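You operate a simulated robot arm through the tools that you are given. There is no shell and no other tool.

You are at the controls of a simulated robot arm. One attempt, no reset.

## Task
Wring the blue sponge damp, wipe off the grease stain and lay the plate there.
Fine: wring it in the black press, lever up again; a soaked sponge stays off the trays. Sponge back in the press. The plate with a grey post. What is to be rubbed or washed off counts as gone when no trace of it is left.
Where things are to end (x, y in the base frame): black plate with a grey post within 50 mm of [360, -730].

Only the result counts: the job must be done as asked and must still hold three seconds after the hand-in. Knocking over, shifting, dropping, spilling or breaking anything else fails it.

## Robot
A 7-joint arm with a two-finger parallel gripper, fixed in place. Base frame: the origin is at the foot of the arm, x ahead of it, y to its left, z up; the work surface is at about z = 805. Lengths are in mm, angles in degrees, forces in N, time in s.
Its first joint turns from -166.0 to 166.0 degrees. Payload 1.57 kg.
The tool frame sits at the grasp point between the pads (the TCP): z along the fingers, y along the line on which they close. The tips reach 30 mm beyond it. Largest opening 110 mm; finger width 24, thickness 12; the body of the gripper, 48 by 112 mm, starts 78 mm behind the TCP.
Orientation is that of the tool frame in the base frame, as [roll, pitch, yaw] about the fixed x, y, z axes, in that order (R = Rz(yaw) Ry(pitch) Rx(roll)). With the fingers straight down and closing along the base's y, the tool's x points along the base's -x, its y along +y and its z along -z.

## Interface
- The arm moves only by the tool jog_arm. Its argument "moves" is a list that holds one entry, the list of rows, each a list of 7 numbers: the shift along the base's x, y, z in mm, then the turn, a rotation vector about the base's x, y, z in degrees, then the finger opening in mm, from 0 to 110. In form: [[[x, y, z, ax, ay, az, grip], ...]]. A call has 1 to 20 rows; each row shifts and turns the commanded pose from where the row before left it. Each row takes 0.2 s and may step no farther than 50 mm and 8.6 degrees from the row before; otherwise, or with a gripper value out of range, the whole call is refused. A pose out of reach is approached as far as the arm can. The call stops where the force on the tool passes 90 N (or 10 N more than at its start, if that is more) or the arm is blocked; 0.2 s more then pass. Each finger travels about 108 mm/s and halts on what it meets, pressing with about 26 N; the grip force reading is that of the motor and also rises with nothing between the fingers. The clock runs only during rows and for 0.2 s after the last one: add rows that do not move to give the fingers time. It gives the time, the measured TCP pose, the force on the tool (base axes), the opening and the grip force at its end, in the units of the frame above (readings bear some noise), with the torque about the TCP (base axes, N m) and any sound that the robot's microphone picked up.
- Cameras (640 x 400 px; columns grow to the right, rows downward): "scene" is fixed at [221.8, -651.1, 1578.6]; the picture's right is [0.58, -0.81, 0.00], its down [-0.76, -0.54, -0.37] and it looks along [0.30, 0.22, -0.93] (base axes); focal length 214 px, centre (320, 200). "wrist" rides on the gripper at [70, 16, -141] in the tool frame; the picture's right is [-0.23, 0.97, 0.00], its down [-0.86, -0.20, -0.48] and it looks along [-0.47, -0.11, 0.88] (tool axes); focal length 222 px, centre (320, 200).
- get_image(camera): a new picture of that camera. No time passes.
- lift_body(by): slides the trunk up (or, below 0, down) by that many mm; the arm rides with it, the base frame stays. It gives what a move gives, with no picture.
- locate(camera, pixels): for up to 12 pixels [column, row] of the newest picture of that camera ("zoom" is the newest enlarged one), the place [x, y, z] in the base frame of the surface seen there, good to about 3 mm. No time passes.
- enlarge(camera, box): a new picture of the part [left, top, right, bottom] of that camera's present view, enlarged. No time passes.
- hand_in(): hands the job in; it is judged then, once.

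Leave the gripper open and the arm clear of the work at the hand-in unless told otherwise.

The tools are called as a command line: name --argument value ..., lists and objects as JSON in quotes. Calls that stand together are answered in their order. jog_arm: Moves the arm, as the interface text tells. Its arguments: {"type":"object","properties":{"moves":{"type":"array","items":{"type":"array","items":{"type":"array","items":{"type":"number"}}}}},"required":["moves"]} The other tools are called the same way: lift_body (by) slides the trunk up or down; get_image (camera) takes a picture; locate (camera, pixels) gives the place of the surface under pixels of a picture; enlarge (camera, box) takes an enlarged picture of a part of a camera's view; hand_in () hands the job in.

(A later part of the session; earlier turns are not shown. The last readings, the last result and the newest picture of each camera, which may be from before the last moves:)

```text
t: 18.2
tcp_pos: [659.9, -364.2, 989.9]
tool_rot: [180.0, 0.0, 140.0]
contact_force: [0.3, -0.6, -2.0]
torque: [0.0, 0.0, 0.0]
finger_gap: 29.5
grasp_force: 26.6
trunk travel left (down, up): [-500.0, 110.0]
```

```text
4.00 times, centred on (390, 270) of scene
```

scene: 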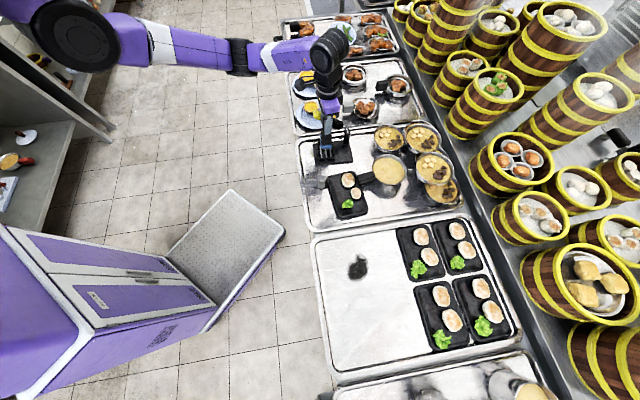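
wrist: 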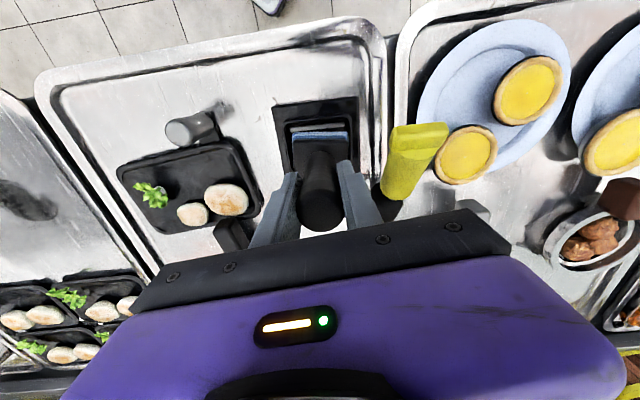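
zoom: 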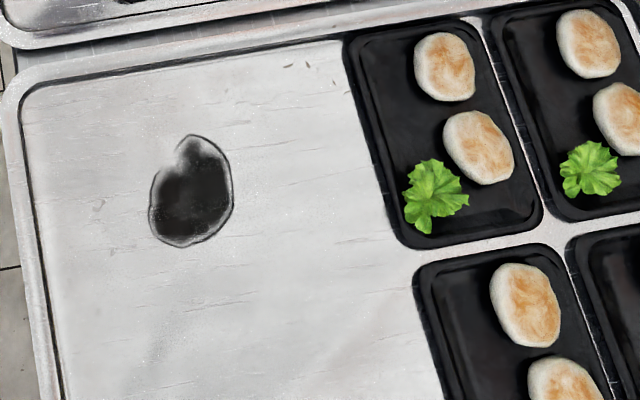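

The sponge underside is about 104 mm below the TCP, so tray contact should come at TCP z ≈ 909. Next I'll measure the stain outline and the neighbouring plates and rims.

locate --camera "zoom" --pixels '[[190, 135], [150, 215], [175, 245], [230, 200], [222, 150], [190, 190], [345, 40], [400, 240], [415, 275], [440, 390], [35, 100], [60, 380]]'

locate --camera "scene" --pixels '[[345, 203], [312, 240], [318, 236], [390, 221], [328, 225], [320, 300], [360, 372], [300, 190], [305, 232], [350, 226], [335, 215], [360, 220]]'

```text
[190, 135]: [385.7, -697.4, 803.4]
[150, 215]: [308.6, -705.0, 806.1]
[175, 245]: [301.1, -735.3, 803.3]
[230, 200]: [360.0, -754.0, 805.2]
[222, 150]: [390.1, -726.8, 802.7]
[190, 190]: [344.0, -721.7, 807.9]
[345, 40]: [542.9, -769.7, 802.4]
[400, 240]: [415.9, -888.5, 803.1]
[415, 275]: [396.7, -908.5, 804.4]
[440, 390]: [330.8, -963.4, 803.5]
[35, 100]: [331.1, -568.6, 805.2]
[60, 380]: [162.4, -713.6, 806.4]
```

```text
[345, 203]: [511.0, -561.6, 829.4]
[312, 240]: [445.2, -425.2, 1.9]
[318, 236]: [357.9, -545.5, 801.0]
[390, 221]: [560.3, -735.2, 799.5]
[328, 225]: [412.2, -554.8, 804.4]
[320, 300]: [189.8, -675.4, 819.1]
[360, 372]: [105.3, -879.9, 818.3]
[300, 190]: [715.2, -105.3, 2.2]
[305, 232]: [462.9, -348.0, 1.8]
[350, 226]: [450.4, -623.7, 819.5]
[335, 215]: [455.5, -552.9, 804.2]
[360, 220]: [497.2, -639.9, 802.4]
```

The stain spans x 301–390 and y −754 to −697. I'll carry the sponge high over there, turning the tool −30° along the way.

jog_arm --moves '[[[0, 0, 40, 0, 0, 0, 18], [-10, -10, 40, 0, 0, 0, 18], [-30, -35, 0, 0, 0, -3, 18], [-30, -35, 0, 0, 0, -3, 18], [-30, -35, 0, 0, 0, -3, 18], [-30, -35, 0, 0, 0, -3, 18], [-30, -35, 0, 0, 0, -3, 18], [-30, -35, 0, 0, 0, -3, 18], [-30, -35, 0, 0, 0, -3, 18], [-30, -35, 0, 0, 0, -3, 18], [-30, -35, 0, 0, 0, -3, 18], [-34, -36, 0, 0, 0, -3, 18], [0, 0, 0, 0, 0, 0, 18]]]'

get_image --camera "scene"

get_image --camera "wrist"

```text
t: 21.0
tcp_pos: [342.5, -724.2, 1072.4]
tool_rot: [-179.9, 0.3, 109.6]
contact_force: [-0.8, 0.0, 0.6]
torque: [-0.01, -0.11, 0.02]
finger_gap: 18.0
grasp_force: 0.1
trunk travel left (down, up): [-500.0, 110.0]
```

```text
taken
```

scene: 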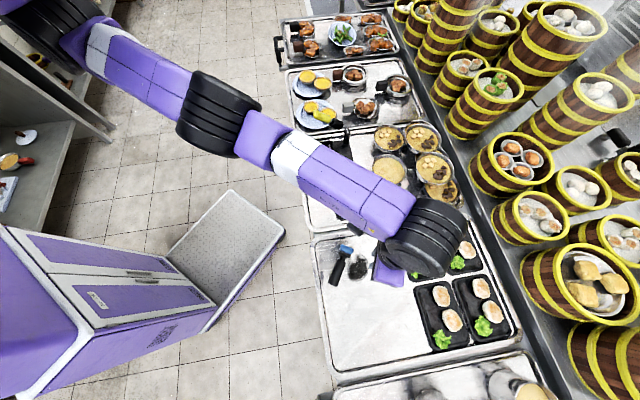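

```text
taken
```

wrist: 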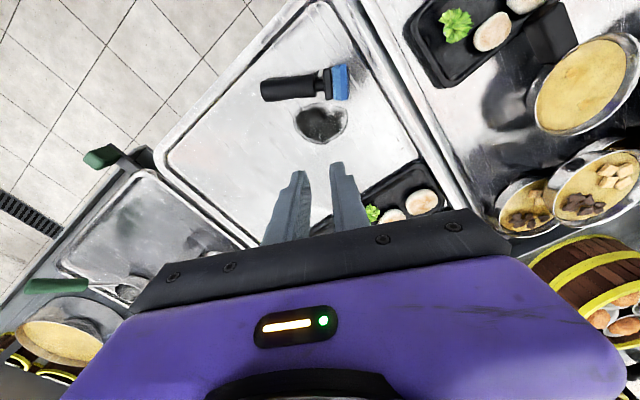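

The sponge slipped out during the carry and now lies on its side next to the stain, wrist view (305,85). I'll look closely before picking it up.

enlarge --camera "wrist" --box '[240, 50, 368, 150]'

enlarge --camera "scene" --box '[315, 230, 395, 290]'

```text
4.00 times, centred on (304, 100) of wrist
```

zoom: 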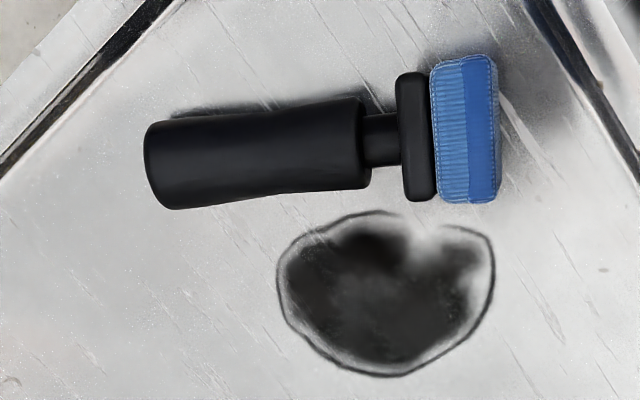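

```text
6.67 times, centred on (355, 260) of scene
```

zoom: 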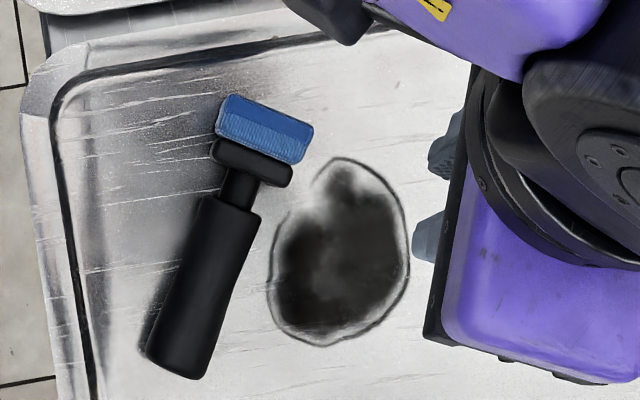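

I'll measure the lying sponge: handle end (150,165), handle foot (365,145), block (415,135), sponge (465,130).

enlarge --camera "wrist" --box '[240, 50, 368, 150]'

locate --camera "zoom" --pixels '[[155, 165], [255, 150], [355, 140], [380, 140], [415, 135], [465, 130], [440, 75], [490, 190], [250, 115], [260, 185], [355, 105], [360, 180]]'

```text
4.00 times, centred on (304, 100) of wrist
```

zoom: 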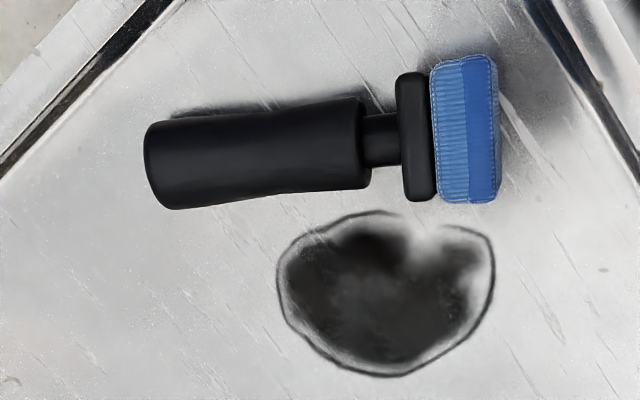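

```text
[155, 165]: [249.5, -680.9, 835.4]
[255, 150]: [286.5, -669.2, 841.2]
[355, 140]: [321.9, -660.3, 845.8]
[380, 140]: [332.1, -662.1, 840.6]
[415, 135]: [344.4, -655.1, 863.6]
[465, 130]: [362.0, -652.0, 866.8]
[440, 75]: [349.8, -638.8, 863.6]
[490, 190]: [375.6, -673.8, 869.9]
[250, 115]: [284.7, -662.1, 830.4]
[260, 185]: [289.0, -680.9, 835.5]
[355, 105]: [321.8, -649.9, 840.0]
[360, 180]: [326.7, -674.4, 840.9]
```

The sponge lies along about +14° with its handle centre at (287,-671,826) and the blue end toward +x. Plan: grip the handle from above with the tool x-axis along it and tilted back 25°, lift, pitch the tool so the sponge points down, stand it on the tray, then regrip from the top. First I'll turn the yaw by -95° at this height.

jog_arm --moves '[[[-5, 4, 0, 0, 0, -8, 60], [-5, 4, 0, 0, 0, -8, 60], [-5, 4, 0, 0, 0, -8, 60], [-5, 4, 0, 0, 0, -8, 60], [-5, 4, 0, 0, 0, -8, 60], [-5, 4, 0, 0, 0, -8, 60], [-5, 4, 0, 0, 0, -8, 60], [-5, 4, 0, 0, 0, -8, 60], [-5, 4, 0, 0, 0, -8, 60], [-5, 4, 0, 0, 0, -8, 60], [-5, 4, 0, 0, 0, -8, 60], [-7, 7, 0, 0, 0, -7.6, 60], [0, 0, 0, 0, 0, 0, 60]]]'

get_image --camera "wrist"

get_image --camera "scene"

```text
t: 23.8
tcp_pos: [283.8, -673.2, 1070.7]
tool_rot: [-179.9, 0.0, 14.2]
contact_force: [-0.3, 0.7, 0.5]
torque: [-0.01, -0.01, 0.0]
finger_gap: 60.0
grasp_force: 0.0
trunk travel left (down, up): [-500.0, 110.0]
```

```text
taken
```

wrist: 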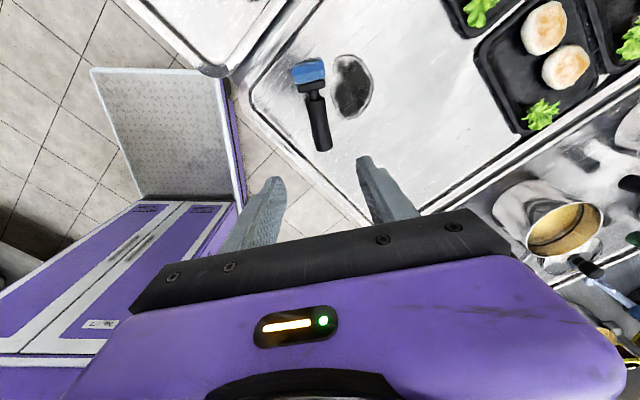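

```text
taken
```

scene: 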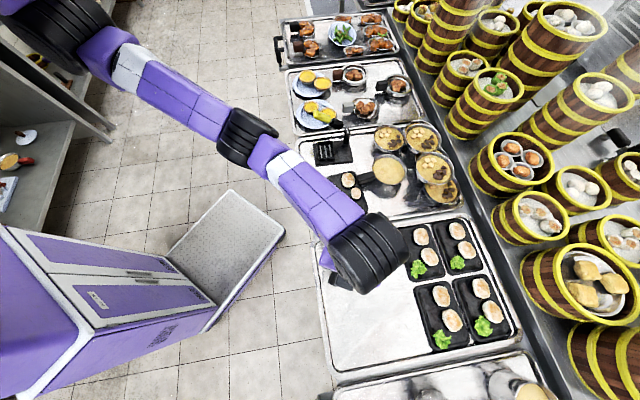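

Yaw is reached. I'll recheck the handle's position from this view.

enlarge --camera "wrist" --box '[270, 45, 398, 160]'

```text
3.48 times, centred on (334, 102) of wrist
```

zoom: 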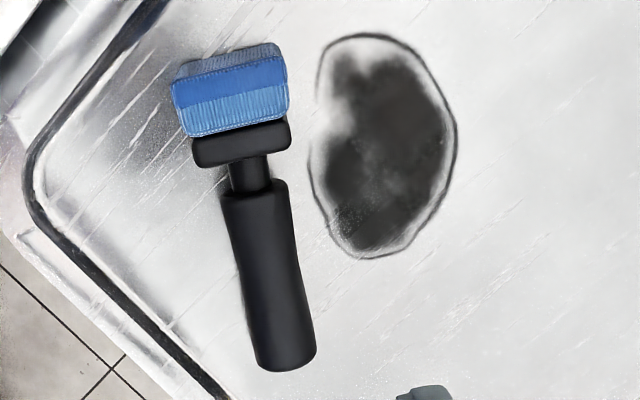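

locate --camera "zoom" --pixels '[[230, 60], [230, 95], [228, 125], [242, 145], [250, 175], [255, 200], [270, 270], [285, 355], [240, 270], [298, 270], [238, 290], [302, 290]]'

```text
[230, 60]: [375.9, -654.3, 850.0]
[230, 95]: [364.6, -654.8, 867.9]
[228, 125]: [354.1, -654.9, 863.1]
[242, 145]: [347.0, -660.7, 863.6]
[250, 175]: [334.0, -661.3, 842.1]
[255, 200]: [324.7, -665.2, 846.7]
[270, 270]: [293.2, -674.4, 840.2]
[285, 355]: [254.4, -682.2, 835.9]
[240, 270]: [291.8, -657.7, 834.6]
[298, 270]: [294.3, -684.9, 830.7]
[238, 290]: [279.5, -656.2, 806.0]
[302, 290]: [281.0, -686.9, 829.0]
```

The geometry holds: axis through (287,-672.5) at about 15°. I'll tilt back 25° and come down, with 60 mm opening.

jog_arm --moves '[[[-3.6, -1.1, 0, 1.53, -6.06, 0, 60], [0, 0, 0, 1.53, -6.06, 0, 60], [0, 0, 0, 1.53, -6.06, 0, 60], [0, 0, 0, 1.53, -6.06, 0, 60], [0, 0, -45, 0, 0, 0, 60], [0, 0, -45, 0, 0, 0, 60], [0, 0, -45, 0, 0, 0, 60], [0, 0, -40, 0, 0, 0, 60], [0, 0, -25, 0, 0, 0, 60], [0, 0, 0, 0, 0, 0, 60]]]'

get_image --camera "wrist"

enlarge --camera "scene" --box '[290, 220, 410, 300]'

```text
t: 26.0
tcp_pos: [279.9, -652.4, 888.1]
tool_rot: [179.9, -25.0, 14.4]
contact_force: [-0.4, -0.4, 0.6]
torque: [-0.01, -0.01, 0.01]
finger_gap: 60.1
grasp_force: 0.0
out of reach, approached as far as the arm can: row 7, 8, 9
trunk travel left (down, up): [-500.0, 110.0]
```

```text
taken
```

wrist: 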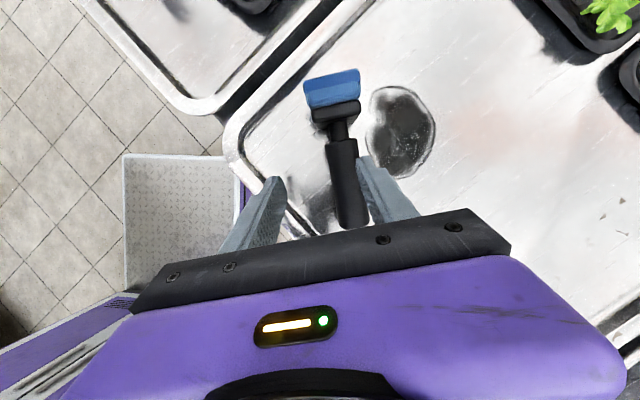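

```text
5.00 times, centred on (350, 260) of scene
```

zoom: 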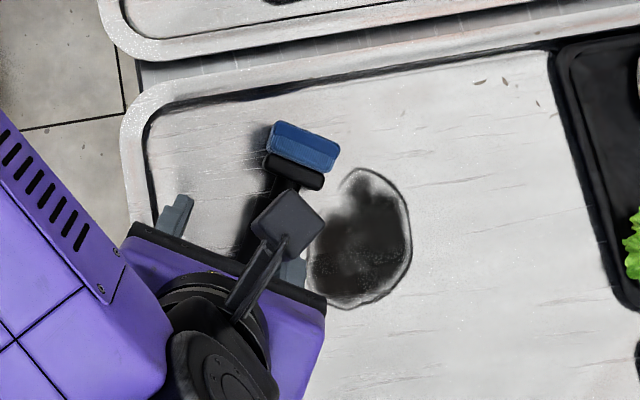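

That tilted pose is out of reach at this trunk height. I'll back up 120 mm, lower the trunk 120 mm, and then see.

jog_arm --moves '[[[0, 0, 45, 0, 0, 0, 60], [0, 0, 45, 0, 0, 0, 60], [0, 0, 45, 0, 0, 0, 60], [0, 0, 0, 0, 0, 0, 60]]]'

lift_body --by -100

```text
t: 27.0
tcp_pos: [277.0, -679.1, 1017.0]
tool_rot: [180.0, -25.0, 14.4]
contact_force: [-0.3, -0.8, 1.2]
torque: [-0.01, 0.0, 0.01]
finger_gap: 60.1
grasp_force: 0.2
out of reach, approached as far as the arm can: row 1, 2, 3
trunk travel left (down, up): [-500.0, 110.0]
```

```text
t: 28.3
tcp_pos: [275.8, -679.2, 918.4]
tool_rot: [179.9, -25.1, 14.5]
contact_force: [0.3, 0.0, 0.2]
torque: [0.01, 0.0, -0.02]
finger_gap: 60.0
grasp_force: 0.1
trunk travel left (down, up): [-400.0, 210.0]
```

jog_arm --moves '[[[0, 0, 0, 0, 0, 0, 60], [0, 0, 0, 0, 0, 0, 60]]]'

get_image --camera "scene"

```text
t: 28.9
tcp_pos: [275.6, -678.3, 917.5]
tool_rot: [-180.0, -25.2, 14.4]
contact_force: [-0.6, -0.5, 0.2]
torque: [0.01, -0.02, -0.01]
finger_gap: 59.9
grasp_force: 0.0
trunk travel left (down, up): [-400.0, 210.0]
```

```text
taken
```

scene: 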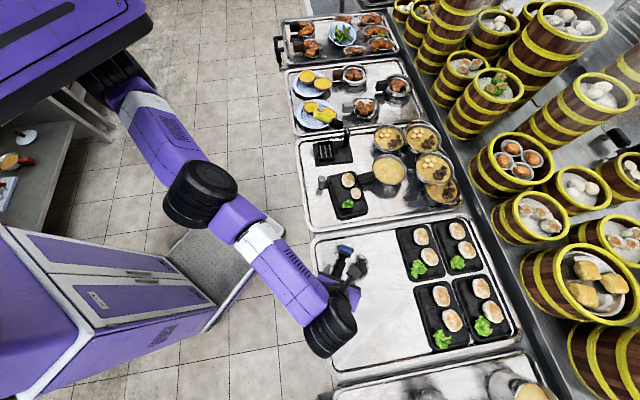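

There's no reach complaint now. I'll descend to the grasp height in small steps.

jog_arm --moves '[[[4.6, 4, -20, 0, 0, 0, 60], [0, 0, -20, 0, 0, 0, 60], [0, 0, -15, 0, 0, 0, 60], [0, 0, 0, 0, 0, 0, 60]]]'

get_image --camera "wrist"

```text
t: 29.9
tcp_pos: [282.1, -672.4, 863.1]
tool_rot: [-180.0, -24.9, 14.6]
contact_force: [1.0, 0.0, -0.3]
torque: [-0.03, -0.01, -0.01]
finger_gap: 60.1
grasp_force: 0.1
trunk travel left (down, up): [-400.0, 210.0]
```

```text
taken
```

wrist: 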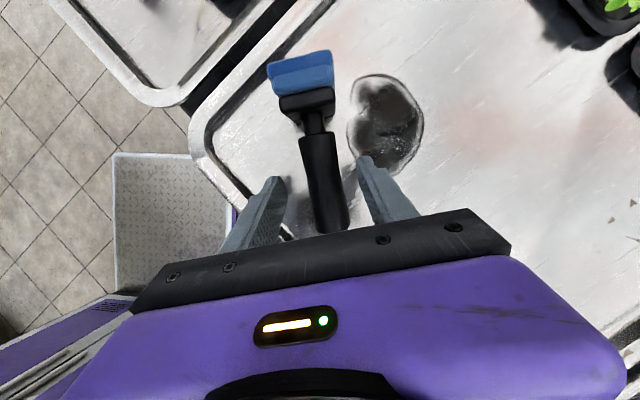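

The handle is centred between the fingers. I'll finish the descent and close.

jog_arm --moves '[[[-1.5, -1, -11, 0, 0, 0, 60], [0, 0, -10, 0, 0, 0, 60], [0, 0, 0, 0, 0, 0, 40], [0, 0, 0, 0, 0, 0, 20], [0, 0, 0, 0, 0, 0, 5], [0, 0, 0, 0, 0, 0, 5]]]'

get_image --camera "wrist"

```text
t: 31.3
tcp_pos: [278.9, -667.9, 843.2]
tool_rot: [-179.9, -25.1, 14.5]
contact_force: [0.5, 0.3, 1.6]
torque: [0.06, 0.04, 0.07]
finger_gap: 29.8
grasp_force: 25.8
out of reach, approached as far as the arm can: row 1
trunk travel left (down, up): [-400.0, 210.0]
```

```text
taken
```

wrist: 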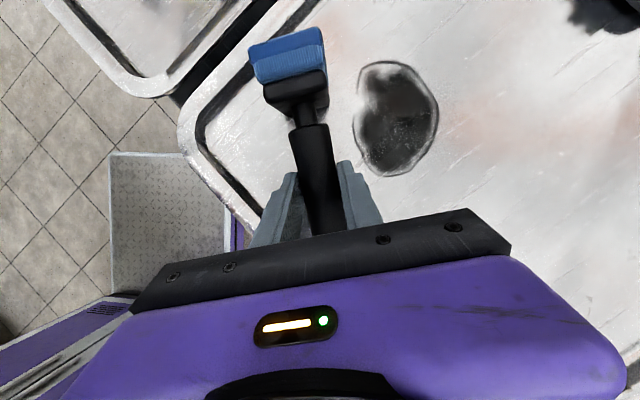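

I'm holding the handle, gap 29.8. I'll lift slowly and check that it stays.

jog_arm --moves '[[[0, 0, 8, 0, 0, 0, 5], [0, 0, 12, 0, 0, 0, 5], [0, 2, 12, 0, 0, 0, 5], [0, 2, 12, 0, 0, 0, 5], [0, 2, 12, 0, 0, 0, 5]]]'

get_image --camera "wrist"

enlarge --camera "scene" --box '[290, 220, 410, 300]'

```text
t: 32.5
tcp_pos: [277.0, -674.9, 898.1]
tool_rot: [-179.8, -25.0, 14.4]
contact_force: [-0.6, -0.7, -1.5]
torque: [-0.03, 0.03, -0.1]
finger_gap: 29.5
grasp_force: 25.9
out of reach, approached as far as the arm can: row 3, 4, 5
trunk travel left (down, up): [-400.0, 210.0]
```

```text
taken
```

wrist: 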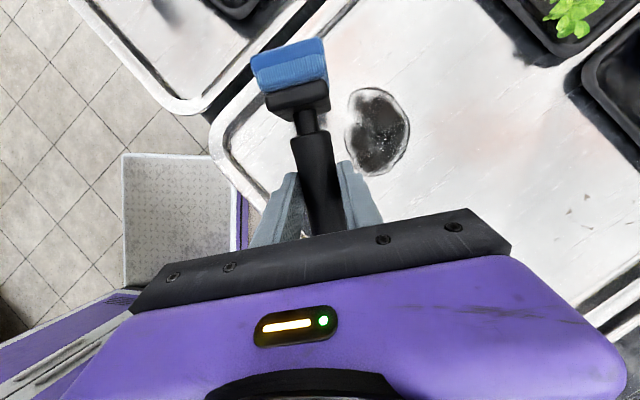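

```text
5.00 times, centred on (350, 260) of scene
```

zoom: 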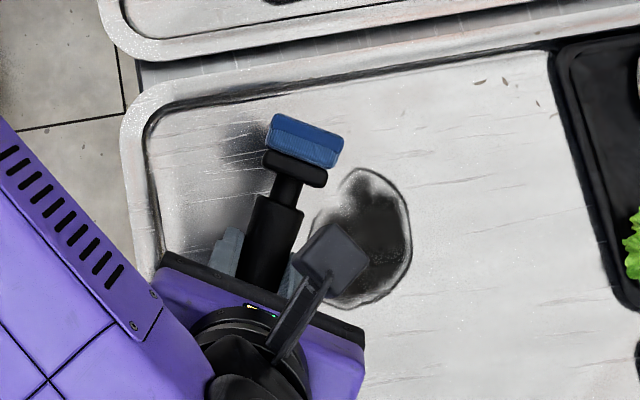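

It's holding firmly. Now I'll raise while taking out the 25° tilt, moving slowly.

jog_arm --moves '[[[0, 3, 10, -1.23, 4.85, 0, 5], [0, 3, 12, -1.23, 4.85, 0, 5], [0, 3, 15, -1.23, 4.85, 0, 5], [0, 3, 15, -1.23, 4.85, 0, 5], [0, 3, 15, -1.23, 4.85, 0, 5], [0, 3, 15, 0, 0, 0, 5], [0, 3, 15, 0, 0, 0, 5], [0, 0, 0, 0, 0, 0, 5]]]'

get_image --camera "wrist"

```text
t: 34.3
tcp_pos: [270.3, -719.8, 988.9]
tool_rot: [-179.8, -0.1, 14.4]
contact_force: [-0.5, -0.9, -1.6]
torque: [-0.12, 0.04, -0.12]
finger_gap: 29.4
grasp_force: 26.1
out of reach, approached as far as the arm can: row 1, 2, 3, 4, 5, 6
trunk travel left (down, up): [-400.0, 210.0]
```

```text
taken
```

wrist: 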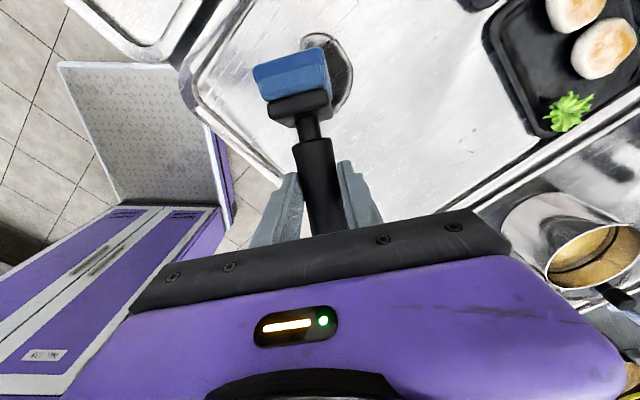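

Now I'll yaw by +80° in the air, slowly, so the sponge end points toward the base.

jog_arm --moves '[[[2, 2, 0, 0, 0, 5, 5], [2, 2, 0, 0, 0, 5, 5], [2, 2, 0, 0, 0, 5, 5], [2, 2, 0, 0, 0, 5, 5], [2, 2, 0, 0, 0, 5, 5], [2, 2, 0, 0, 0, 5, 5], [2, 2, 0, 0, 0, 5, 5], [2, 2, 0, 0, 0, 5, 5], [2, 2, 0, 0, 0, 5, 5], [2, 2, 0, 0, 0, 5, 5], [2, 2, 0, 0, 0, 5, 5], [2, 2, 0, 0, 0, 5, 5], [2, 2, 0, 0, 0, 5, 5], [2, 2, 0, 0, 0, 5, 5], [2, 2, 0, 0, 0, 5, 5], [2, 2, 0, 0, 0, 5, 5], [0, 0, 0, 0, 0, 0, 5]]]'

get_image --camera "wrist"

get_image --camera "scene"

```text
t: 37.9
tcp_pos: [301.6, -720.5, 989.3]
tool_rot: [-179.9, -0.2, 94.5]
contact_force: [0.9, 1.1, -0.8]
torque: [-0.02, 0.0, 0.01]
finger_gap: 29.2
grasp_force: 26.0
out of reach, approached as far as the arm can: row 1, 3, 5, 7, 9, 11, 13, 15
trunk travel left (down, up): [-400.0, 210.0]
```

```text
taken
```

wrist: 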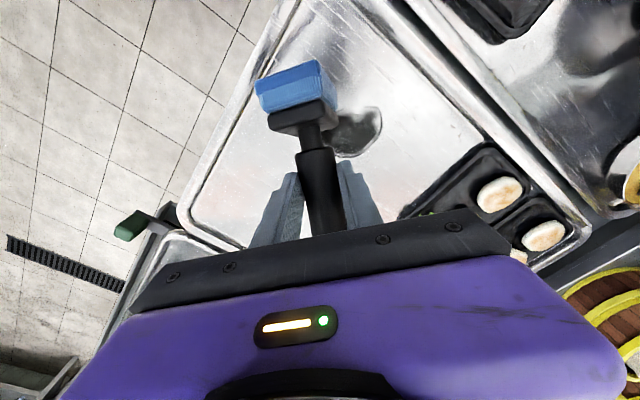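

```text
taken
```

scene: 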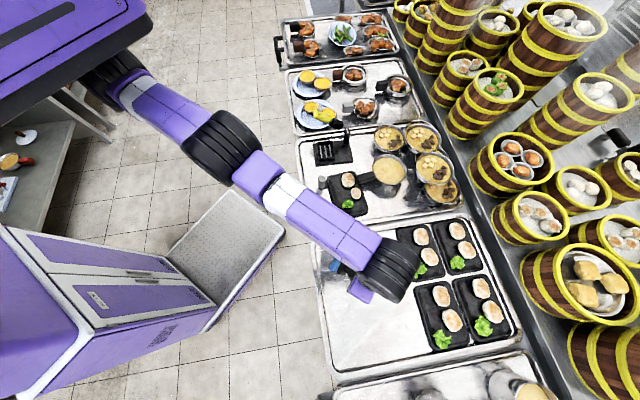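

Yaw is at 94.5°. Now I'll pitch the tool so the sponge swings down, 30° first.

jog_arm --moves '[[[0, 0, 5, -4.98, -0.38, 0, 5], [0, 0, 5, -4.98, -0.38, 0, 5], [0, 0, 5, -4.98, -0.38, 0, 5], [0, 0, 5, -4.98, -0.38, 0, 5], [0, 0, 5, -4.98, -0.38, 0, 5], [0, 0, 5, -4.98, -0.38, 0, 5], [0, 0, 0, 0, 0, 0, 5]]]'

get_image --camera "wrist"

```text
t: 39.5
tcp_pos: [299.0, -842.2, 1021.0]
tool_rot: [-179.9, 29.8, 94.5]
contact_force: [1.0, 0.6, -2.1]
torque: [-0.04, -0.02, 0.0]
finger_gap: 29.6
grasp_force: 25.4
out of reach, approached as far as the arm can: row 1, 2, 3, 4, 5, 6
trunk travel left (down, up): [-400.0, 210.0]
```

```text
taken
```

wrist: 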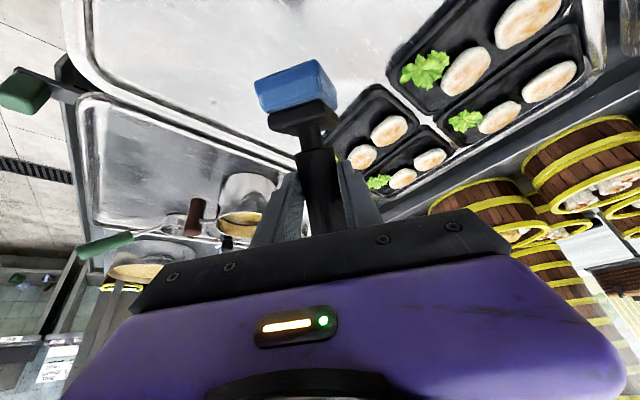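

The arm is drifting outward, so some joint is at a limit in this posture. I'll check how it responds to a plain move toward the base.

jog_arm --moves '[[[0, 15, 0, 0, 0, 0, 5], [0, 15, 0, 0, 0, 0, 5], [0, 15, 0, 0, 0, 0, 5]]]'

get_image --camera "scene"

```text
t: 40.3
tcp_pos: [298.2, -841.6, 1020.3]
tool_rot: [-179.9, 29.8, 94.4]
contact_force: [0.2, 0.0, -0.6]
torque: [-0.02, -0.01, -0.01]
finger_gap: 29.1
grasp_force: 25.6
out of reach, approached as far as the arm can: row 1, 2, 3
trunk travel left (down, up): [-400.0, 210.0]
```

```text
taken
```

scene: 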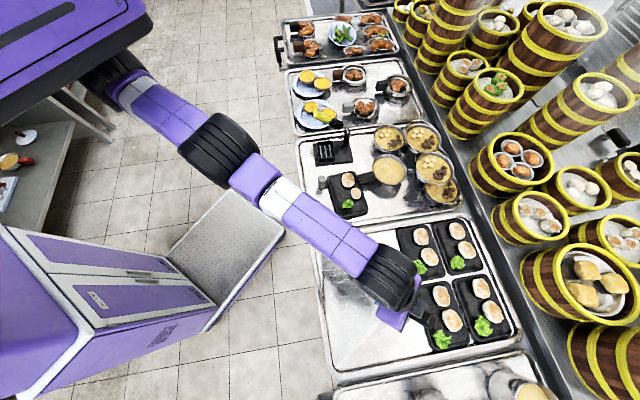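

I'll bring the trunk back up 100 mm and test again.

lift_body --by 100

jog_arm --moves '[[[0, 15, -10, 0, 0, 0, 5], [0, 15, -10, 0, 0, 0, 5], [0, 15, -10, 0, 0, 0, 5], [0, 0, 0, 0, 0, 0, 5]]]'

```text
t: 41.7
tcp_pos: [299.9, -841.0, 1121.6]
tool_rot: [-179.9, 29.7, 94.3]
contact_force: [0.7, -0.3, -0.7]
torque: [0.0, -0.03, -0.02]
finger_gap: 29.5
grasp_force: 25.9
trunk travel left (down, up): [-500.0, 110.0]
```

```text
t: 42.7
tcp_pos: [297.2, -840.4, 1090.0]
tool_rot: [-179.9, 29.6, 94.4]
contact_force: [-0.1, -0.5, -1.6]
torque: [0.01, -0.01, 0.0]
finger_gap: 29.2
grasp_force: 26.0
out of reach, approached as far as the arm can: row 1, 2, 3
trunk travel left (down, up): [-500.0, 110.0]
```

Height moves work but moving inward doesn't, so I'll go back to a vertical tool and yaw further to a more natural wrist angle before pitching.

jog_arm --moves '[[[0, 0, 0, 4.98, 0.38, 0, 5], [0, 0, 0, 4.98, 0.38, 0, 5], [0, 0, 0, 4.98, 0.38, 0, 5], [0, 0, 0, 4.98, 0.38, 0, 5], [0, 0, 0, 4.98, 0.38, 0, 5], [0, 0, 0, 4.98, 0.38, 0, 5], [0, 0, 0, 0, 0, 5, 5], [0, 0, 0, 0, 0, 5, 5], [0, 0, 0, 0, 0, 5, 5], [0, 0, 0, 0, 0, 5, 5], [0, 0, 0, 0, 0, 5, 5], [0, 0, 0, 0, 0, 5, 5], [0, 0, 0, 0, 0, 5, 5], [0, 0, 0, 0, 0, 5, 5], [0, 0, 0, 0, 0, 5, 5], [0, 0, 0, 0, 0, 0, 5]]]'

jog_arm --moves '[[[0, 15, 0, 0, 0, 0, 5], [0, 15, 0, 0, 0, 0, 5], [0, 15, 0, 0, 0, 0, 5], [0, 15, 0, 0, 0, 0, 5], [0, 15, 0, 0, 0, 0, 5]]]'

get_image --camera "scene"

get_image --camera "wrist"

```text
t: 46.1
tcp_pos: [300.2, -721.1, 1090.6]
tool_rot: [-180.0, -0.1, 139.4]
contact_force: [1.1, 0.8, -2.8]
torque: [-0.03, -0.03, -0.02]
finger_gap: 29.1
grasp_force: 26.3
out of reach, approached as far as the arm can: row 1, 2, 3, 4, 5, 6
trunk travel left (down, up): [-500.0, 110.0]
```

```text
t: 47.3
tcp_pos: [299.2, -720.4, 1090.0]
tool_rot: [-179.9, -0.1, 139.4]
contact_force: [0.3, -0.9, -1.7]
torque: [-0.05, -0.04, 0.02]
finger_gap: 29.3
grasp_force: 26.6
out of reach, approached as far as the arm can: row 1, 2, 3, 4, 5
trunk travel left (down, up): [-500.0, 110.0]
```

```text
taken
```

scene: 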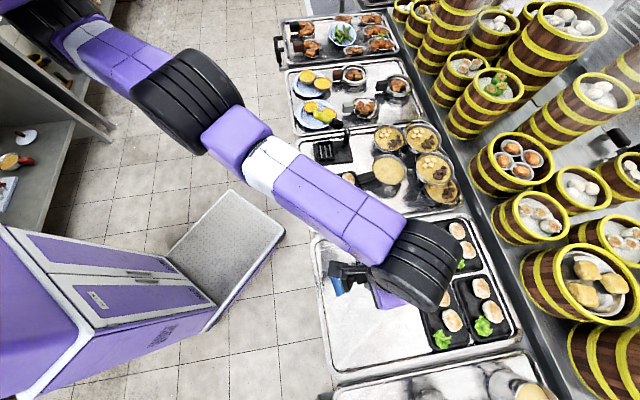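

```text
taken
```

wrist: 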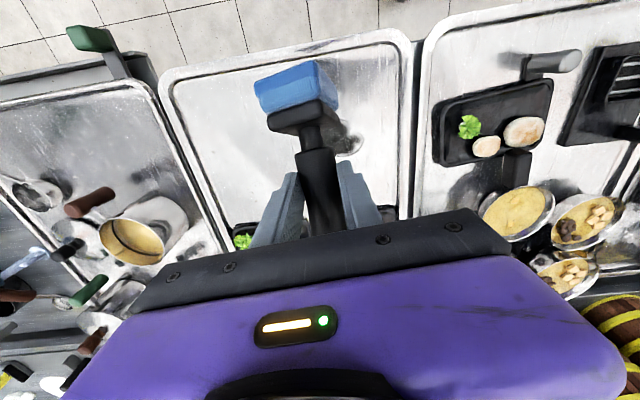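

I'm still stuck at y −720. I'll measure the arm's own posture from the scene camera: shoulder (95,55), elbow (190,100), forearm (330,205), wrist (415,265).

locate --camera "scene" --pixels '[[60, 10], [95, 55], [130, 70], [190, 100], [235, 130], [270, 165], [330, 205], [370, 230], [415, 265], [440, 250]]'

```text
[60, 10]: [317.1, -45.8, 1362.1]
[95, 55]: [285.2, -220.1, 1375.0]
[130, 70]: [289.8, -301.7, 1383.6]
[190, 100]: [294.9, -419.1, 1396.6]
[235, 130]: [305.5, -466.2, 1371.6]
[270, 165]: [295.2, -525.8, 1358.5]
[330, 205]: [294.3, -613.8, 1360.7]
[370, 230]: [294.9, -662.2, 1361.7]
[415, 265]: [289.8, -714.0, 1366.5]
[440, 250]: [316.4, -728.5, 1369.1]
```

locate --camera "scene" --pixels '[[5, 5], [25, 15], [40, 40], [50, 5], [85, 5], [70, 30], [160, 90], [215, 90], [160, 130], [225, 145], [20, 60], [45, 70]]'

enlarge --camera "scene" --box '[0, 0, 280, 175]'

```text
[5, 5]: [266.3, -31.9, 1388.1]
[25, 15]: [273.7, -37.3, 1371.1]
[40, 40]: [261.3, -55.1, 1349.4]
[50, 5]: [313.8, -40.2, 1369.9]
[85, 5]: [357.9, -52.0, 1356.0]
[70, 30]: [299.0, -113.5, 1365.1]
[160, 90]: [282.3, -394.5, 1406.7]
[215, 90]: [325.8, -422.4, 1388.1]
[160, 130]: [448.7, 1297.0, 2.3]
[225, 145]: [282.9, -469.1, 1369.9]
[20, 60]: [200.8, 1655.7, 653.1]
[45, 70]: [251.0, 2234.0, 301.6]
```

```text
2.29 times, centred on (140, 88) of scene
```

zoom: 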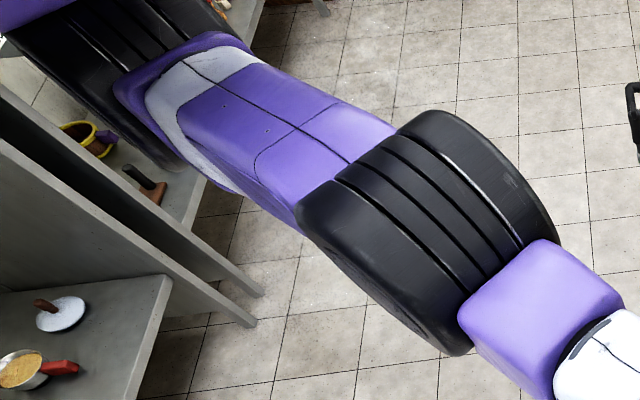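

The arm is stretched straight along −y, a singular posture, which explains why it can't pull in. I'll move sideways (+x) with slow steps so the elbow can bend again.

jog_arm --moves '[[[15, 0, 0, 0, 0, 0, 5], [15, 0, 0, 0, 0, 0, 5], [15, 5, 0, 0, 0, 0, 5], [15, 5, 0, 0, 0, 0, 5], [15, 10, 0, 0, 0, 0, 5], [15, 10, 0, 0, 0, 0, 5]]]'

get_image --camera "scene"

```text
t: 48.7
tcp_pos: [391.4, -714.4, 1090.6]
tool_rot: [-180.0, -0.2, 139.4]
contact_force: [0.2, 0.8, -0.9]
torque: [-0.04, -0.04, 0.0]
finger_gap: 29.6
grasp_force: 25.6
out of reach, approached as far as the arm can: row 3, 4, 5, 6
trunk travel left (down, up): [-500.0, 110.0]
```

```text
taken
```

scene: 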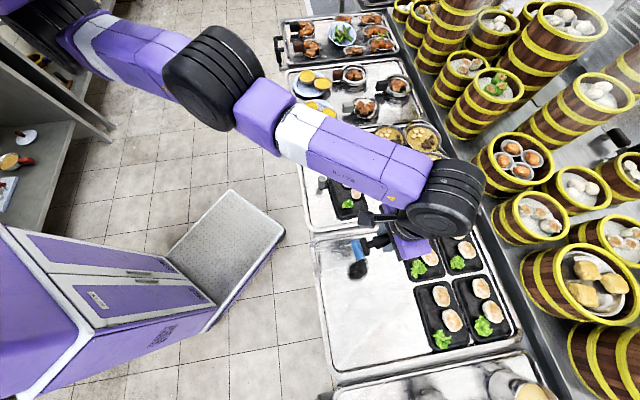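

The wrist stays 670 mm from the shoulder, so the elbow is locked straight. I'll try one larger inward step to break it out.

jog_arm --moves '[[[-6, 45, 0, 0, 0, 0, 5], [0, 0, 0, 0, 0, 0, 5]]]'

```text
t: 49.3
tcp_pos: [391.6, -716.1, 1089.8]
tool_rot: [-179.9, -0.2, 139.4]
contact_force: [0.0, 0.0, -0.9]
torque: [-0.02, -0.07, 0.0]
finger_gap: 29.4
grasp_force: 26.2
out of reach, approached as far as the arm can: row 1
trunk travel left (down, up): [-500.0, 110.0]
```

jog_arm --moves '[[[2, -15, 0, 0, 0, 0, 5], [2, -15, 0, 0, 0, 0, 5], [0, 0, 0, 0, 0, 0, 5]]]'

jog_arm --moves '[[[0, 15, 0, 0, 0, 0, 5], [0, 15, 0, 0, 0, 0, 5], [0, 15, 0, 0, 0, 0, 5], [0, 0, 0, 0, 0, 0, 5]]]'

```text
t: 50.1
tcp_pos: [393.4, -719.1, 1087.6]
tool_rot: [-179.8, -0.1, 139.5]
contact_force: [0.0, 0.3, -0.7]
torque: [-0.04, -0.09, 0.01]
finger_gap: 29.1
grasp_force: 26.1
out of reach, approached as far as the arm can: row 1, 2
trunk travel left (down, up): [-500.0, 110.0]
```

```text
t: 51.1
tcp_pos: [396.9, -714.8, 1089.9]
tool_rot: [-179.9, -0.2, 139.4]
contact_force: [-0.1, 0.7, -1.9]
torque: [-0.05, -0.06, 0.01]
finger_gap: 29.3
grasp_force: 26.3
out of reach, approached as far as the arm can: row 1, 2, 3
trunk travel left (down, up): [-500.0, 110.0]
```

The arm is fully straight. I'll repeat inward commands to see whether the solver gradually unbends the elbow.

jog_arm --moves '[[[-4, 40, 0, 0, 0, 0, 5], [-4, 40, 0, 0, 0, 0, 5], [-4, 40, 0, 0, 0, 0, 5], [-4, 40, 0, 0, 0, 0, 5], [-4, 40, 0, 0, 0, 0, 5], [-4, 40, 0, 0, 0, 0, 5]]]'

get_image --camera "scene"

```text
t: 52.5
tcp_pos: [395.5, -715.7, 1088.3]
tool_rot: [180.0, -0.2, 139.4]
contact_force: [-0.4, 0.5, -1.5]
torque: [-0.06, -0.04, -0.03]
finger_gap: 29.1
grasp_force: 26.3
out of reach, approached as far as the arm can: row 1, 2, 3, 4, 5, 6
trunk travel left (down, up): [-500.0, 110.0]
```

```text
taken
```

scene: 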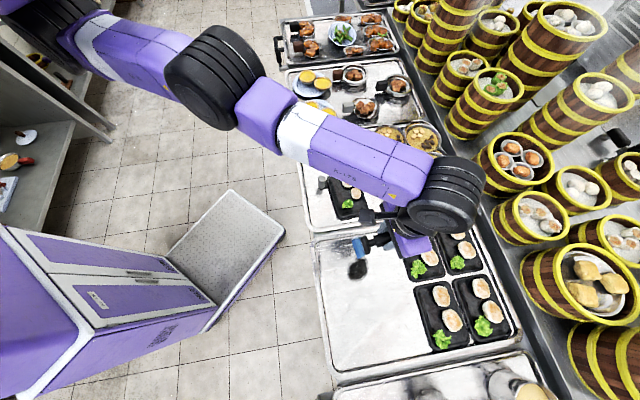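

jog_arm --moves '[[[0, 1, 0, 0, 0, 0, 5], [0, 1, 0, 0, 0, 0, 5], [0, 1, 0, 0, 0, 0, 5], [0, 1, 0, 0, 0, 0, 5], [0, 1, 0, 0, 0, 0, 5], [0, 1, 0, 0, 0, 0, 5], [0, 1, 0, 0, 0, 0, 5], [0, 1, 0, 0, 0, 0, 5], [0, 1, 0, 0, 0, 0, 5], [0, 1, 0, 0, 0, 0, 5]]]'

enlarge --camera "scene" --box '[40, 0, 500, 290]'

locate --camera "scene" --pixels '[[80, 30], [110, 50], [150, 60], [215, 75], [262, 110], [300, 130], [340, 155], [390, 180], [450, 190], [445, 215]]'

```text
t: 54.7
tcp_pos: [397.6, -715.0, 1089.6]
tool_rot: [-180.0, -0.2, 139.4]
contact_force: [-0.5, 0.0, -2.3]
torque: [-0.04, -0.04, -0.05]
finger_gap: 29.5
grasp_force: 26.1
out of reach, approached as far as the arm can: row 4, 8
trunk travel left (down, up): [-500.0, 110.0]
```

```text
1.38 times, centred on (270, 145) of scene
```

zoom: 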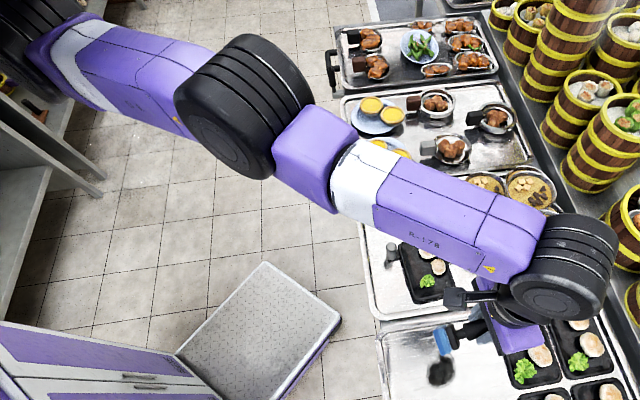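

```text
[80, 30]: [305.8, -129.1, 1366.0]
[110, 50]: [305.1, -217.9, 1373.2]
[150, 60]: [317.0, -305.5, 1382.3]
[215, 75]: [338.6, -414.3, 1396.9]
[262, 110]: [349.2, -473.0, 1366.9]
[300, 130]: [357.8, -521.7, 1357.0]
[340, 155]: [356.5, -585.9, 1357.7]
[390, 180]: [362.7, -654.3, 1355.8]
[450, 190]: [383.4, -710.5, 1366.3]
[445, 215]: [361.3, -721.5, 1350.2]
```

The elbow looks to hang below in the normal posture. Moving up together with inward should flex it that way, so I'll try that.

jog_arm --moves '[[[-2, 15, 25, 0, 0, 0, 5], [-2, 15, 25, 0, 0, 0, 5], [-2, 15, 25, 0, 0, 0, 5], [-2, 15, 25, 0, 0, 0, 5], [-2, 15, 25, 0, 0, 0, 5], [0, 0, 0, 0, 0, 0, 5]]]'

get_image --camera "scene"

```text
t: 56.1
tcp_pos: [395.2, -701.0, 1223.7]
tool_rot: [180.0, -0.3, 139.3]
contact_force: [-0.2, -0.1, -1.3]
torque: [-0.05, 0.0, 0.04]
finger_gap: 29.3
grasp_force: 26.3
out of reach, approached as far as the arm can: row 1, 2, 3, 4, 5
trunk travel left (down, up): [-500.0, 110.0]
```

```text
taken
```

scene: 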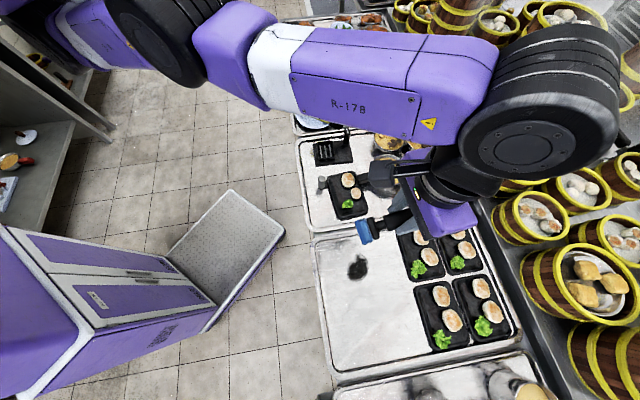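

jog_arm --moves '[[[0, 20, 0, 0, 0, 0, 5], [0, 20, 0, 0, 0, 0, 5], [0, 20, -10, 0, 0, 0, 5], [0, 20, -10, 0, 0, 0, 5], [0, 0, 0, 0, 0, 0, 5]]]'

```text
t: 57.3
tcp_pos: [406.2, -701.2, 1216.4]
tool_rot: [-180.0, -0.2, 139.3]
contact_force: [-0.1, -0.6, -1.9]
torque: [-0.05, -0.01, -0.02]
finger_gap: 29.4
grasp_force: 25.8
out of reach, approached as far as the arm can: row 1, 2, 3, 4
trunk travel left (down, up): [-500.0, 110.0]
```

I'll measure the three arm joints again in this raised posture to understand the bend.

get_image --camera "scene"

locate --camera "scene" --pixels '[[60, 10], [80, 30], [110, 30], [150, 10], [170, 60], [230, 50], [300, 70], [380, 80], [440, 90], [520, 60], [560, 100], [520, 150]]'

```text
taken
```

scene: 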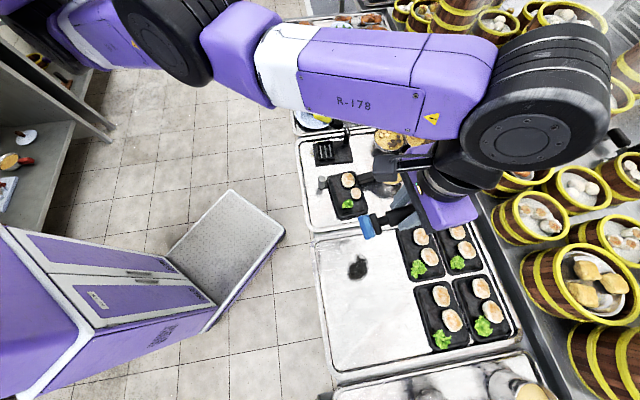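

```text
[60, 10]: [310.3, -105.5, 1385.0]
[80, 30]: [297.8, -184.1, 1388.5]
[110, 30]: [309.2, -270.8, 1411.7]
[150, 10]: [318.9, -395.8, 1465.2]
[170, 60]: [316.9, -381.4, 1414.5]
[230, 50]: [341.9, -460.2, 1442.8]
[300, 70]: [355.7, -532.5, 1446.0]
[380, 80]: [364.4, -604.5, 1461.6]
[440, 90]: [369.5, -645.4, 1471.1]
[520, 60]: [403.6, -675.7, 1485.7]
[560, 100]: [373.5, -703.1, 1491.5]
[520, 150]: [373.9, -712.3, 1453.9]
```

The upper arm and forearm show a ~6° bend the "wrong" way (elbow up). Inward commands push it further against that stop. I'll lower, then rise with a slight outward bias so the elbow passes through straight.

jog_arm --moves '[[[0, -5, -25, 0, 0, 0, 5], [0, -5, -25, 0, 0, 0, 5], [0, -5, -25, 0, 0, 0, 5], [0, -5, -25, 0, 0, 0, 5], [0, -5, -25, 0, 0, 0, 5], [0, -5, -15, 0, 0, 0, 5]]]'

jog_arm --moves '[[[3, -20, 10, 0, 0, 0, 5], [3, -20, 10, 0, 0, 0, 5], [0, -10, 20, 0, 0, 0, 5], [0, -10, 20, 0, 0, 0, 5], [0, -5, 20, 0, 0, 0, 5], [0, 0, 20, 0, 0, 0, 5]]]'

jog_arm --moves '[[[-1, 6, 6, 0, 0, 0, 5], [-1, 6, 6, 0, 0, 0, 5], [-1, 6, 6, 0, 0, 0, 5], [-1, 6, 6, 0, 0, 0, 5], [-1, 6, 6, 0, 0, 0, 5], [-1, 6, 6, 0, 0, 0, 5]]]'

```text
t: 58.7
tcp_pos: [403.6, -718.2, 1077.7]
tool_rot: [-179.9, -0.1, 139.4]
contact_force: [0.0, -0.7, -1.3]
torque: [-0.04, -0.06, -0.01]
finger_gap: 29.2
grasp_force: 26.5
out of reach, approached as far as the arm can: row 3, 5, 6
trunk travel left (down, up): [-500.0, 110.0]
```

```text
t: 60.1
tcp_pos: [402.2, -712.2, 1174.3]
tool_rot: [-179.8, -0.1, 139.4]
contact_force: [-0.4, 0.1, -1.6]
torque: [-0.02, -0.08, 0.0]
finger_gap: 29.5
grasp_force: 26.4
out of reach, approached as far as the arm can: row 1, 2, 3, 4, 5
trunk travel left (down, up): [-500.0, 110.0]
```

```text
t: 61.5
tcp_pos: [398.6, -702.7, 1213.1]
tool_rot: [179.8, -0.4, 139.4]
contact_force: [0.3, -0.3, -1.1]
torque: [-0.08, -0.07, -0.01]
finger_gap: 29.4
grasp_force: 25.3
out of reach, approached as far as the arm can: row 2, 3, 4, 5, 6
trunk travel left (down, up): [-500.0, 110.0]
```

I'll go level again, push outward to straighten fully, then take one big up-and-in step so the elbow flexes downward.

jog_arm --moves '[[[0, -3, -35, 0, 0, 0, 5], [0, -3, -35, 0, 0, 0, 5], [0, -3, -35, 0, 0, 0, 5], [0, -3, -35, 0, 0, 0, 5], [0, -10, 0, 0, 0, 0, 5], [3, -20, 0, 0, 0, 0, 5], [3, -20, 0, 0, 0, 0, 5], [0, 12, 45, 0, 0, 0, 5], [0, 10, 30, 0, 0, 0, 5], [0, 10, 0, 0, 0, 0, 5]]]'

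```text
t: 63.7
tcp_pos: [399.6, -711.5, 1150.0]
tool_rot: [-179.9, -0.3, 139.3]
contact_force: [-0.5, -0.1, -2.0]
torque: [-0.04, -0.04, -0.02]
finger_gap: 29.4
grasp_force: 26.0
out of reach, approached as far as the arm can: row 2, 5, 6, 7, 8, 9, 10
trunk travel left (down, up): [-500.0, 110.0]
```

Not that way. I'll try the opposite: straighten, then down-and-in.

jog_arm --moves '[[[3, -20, 0, 0, 0, 0, 5], [3, -20, 0, 0, 0, 0, 5], [0, 12, -45, 0, 0, 0, 5], [0, 12, -45, 0, 0, 0, 5], [0, 12, -30, 0, 0, 0, 5], [0, 10, 0, 0, 0, 0, 5]]]'

get_image --camera "scene"

```text
t: 65.1
tcp_pos: [406.0, -712.2, 1025.4]
tool_rot: [-179.9, -0.3, 139.4]
contact_force: [-0.9, -0.7, -2.2]
torque: [-0.06, -0.06, 0.02]
finger_gap: 29.3
grasp_force: 26.2
out of reach, approached as far as the arm can: row 1, 2, 3, 4, 5, 6
trunk travel left (down, up): [-500.0, 110.0]
```

```text
taken
```

scene: 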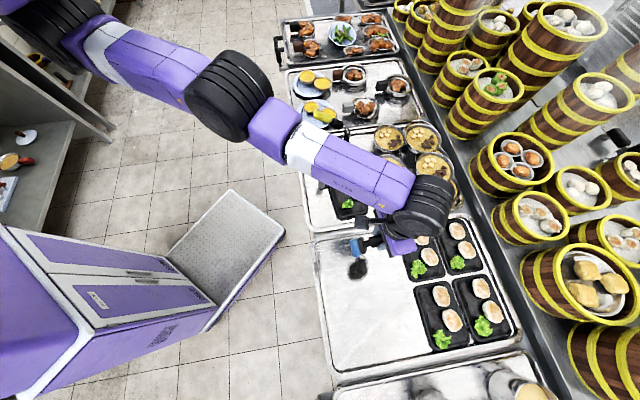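

I'll try a different azimuth. First I need to check obstacle heights on the +x side (steamers).

locate --camera "scene" --pixels '[[500, 165], [500, 85], [445, 30], [567, 18], [470, 65], [600, 90], [580, 190], [540, 215], [495, 20], [425, 5], [420, 135], [440, 100]]'

```text
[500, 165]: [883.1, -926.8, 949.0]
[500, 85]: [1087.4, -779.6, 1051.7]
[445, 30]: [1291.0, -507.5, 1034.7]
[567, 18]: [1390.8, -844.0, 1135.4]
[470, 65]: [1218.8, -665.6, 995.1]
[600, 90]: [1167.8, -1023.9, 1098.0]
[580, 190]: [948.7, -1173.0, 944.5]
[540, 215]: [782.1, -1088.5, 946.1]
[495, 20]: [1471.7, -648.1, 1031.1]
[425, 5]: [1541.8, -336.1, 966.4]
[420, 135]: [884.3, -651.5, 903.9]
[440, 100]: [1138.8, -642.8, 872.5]
```

The space toward +x is clear above z 1050. I'll swing the straight arm around in that direction, with a slight inward bias.

jog_arm --moves '[[[28, 6, 8, 0, 0, 0, 5], [28, 7, 8, 0, 0, 0, 5], [28, 8, 8, 0, 0, 0, 5], [28, 10, 8, 0, 0, 0, 5], [27, 12, 8, 0, 0, 0, 5], [27, 14, 8, 0, 0, 0, 5], [26, 16, 8, 0, 0, 0, 5], [25, 18, 8, 0, 0, 0, 5]]]'

jog_arm --moves '[[[-5, 15, 0, 0, 0, 0, 5], [-5, 15, 0, 0, 0, 0, 5], [-5, 15, 0, 0, 0, 0, 5]]]'

get_image --camera "scene"

```text
t: 66.9
tcp_pos: [632.0, -645.1, 1091.7]
tool_rot: [180.0, -0.2, 139.3]
contact_force: [-0.4, -0.6, -1.7]
torque: [-0.02, -0.05, -0.01]
finger_gap: 29.3
grasp_force: 26.1
out of reach, approached as far as the arm can: row 3, 5, 6, 7, 8
trunk travel left (down, up): [-500.0, 110.0]
```

```text
t: 67.7
tcp_pos: [634.8, -643.4, 1091.2]
tool_rot: [-180.0, -0.2, 139.3]
contact_force: [-0.1, -0.3, -2.5]
torque: [-0.03, -0.03, 0.01]
finger_gap: 29.2
grasp_force: 26.2
out of reach, approached as far as the arm can: row 1, 2, 3
trunk travel left (down, up): [-500.0, 110.0]
```

```text
taken
```

scene: 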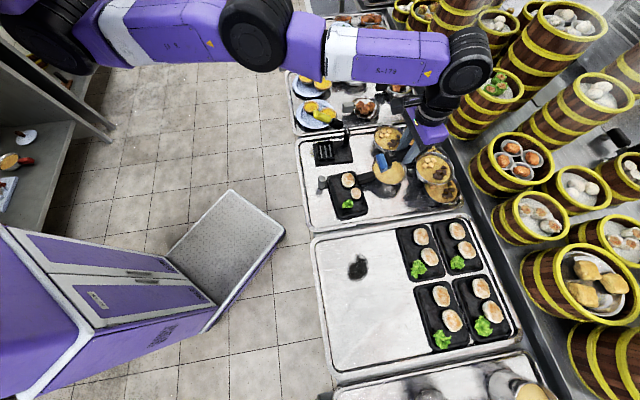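

locate --camera "scene" --pixels '[[110, 20], [130, 30], [160, 32], [200, 35], [215, 35], [255, 35], [300, 45], [345, 52], [380, 57], [420, 62], [455, 60], [470, 45]]'

enlarge --camera "scene" --box '[0, 0, 520, 170]'

```text
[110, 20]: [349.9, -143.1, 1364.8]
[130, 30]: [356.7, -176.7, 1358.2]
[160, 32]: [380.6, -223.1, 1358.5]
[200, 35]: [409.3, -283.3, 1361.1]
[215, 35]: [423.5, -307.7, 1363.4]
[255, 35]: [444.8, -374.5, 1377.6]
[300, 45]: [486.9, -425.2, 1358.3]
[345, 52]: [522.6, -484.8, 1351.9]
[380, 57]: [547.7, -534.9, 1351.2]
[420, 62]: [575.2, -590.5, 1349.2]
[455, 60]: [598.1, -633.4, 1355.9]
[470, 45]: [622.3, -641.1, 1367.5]
```

```text
1.23 times, centred on (260, 85) of scene
```

zoom: 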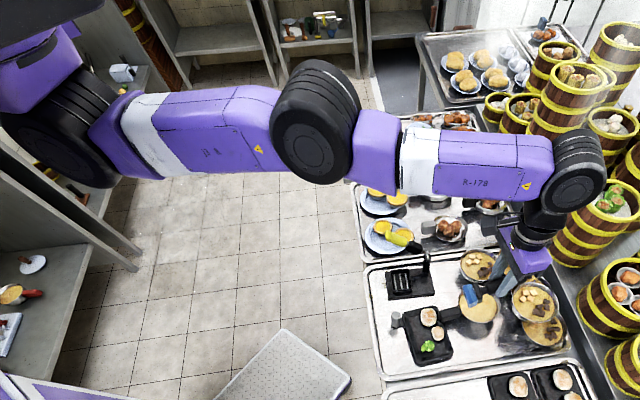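

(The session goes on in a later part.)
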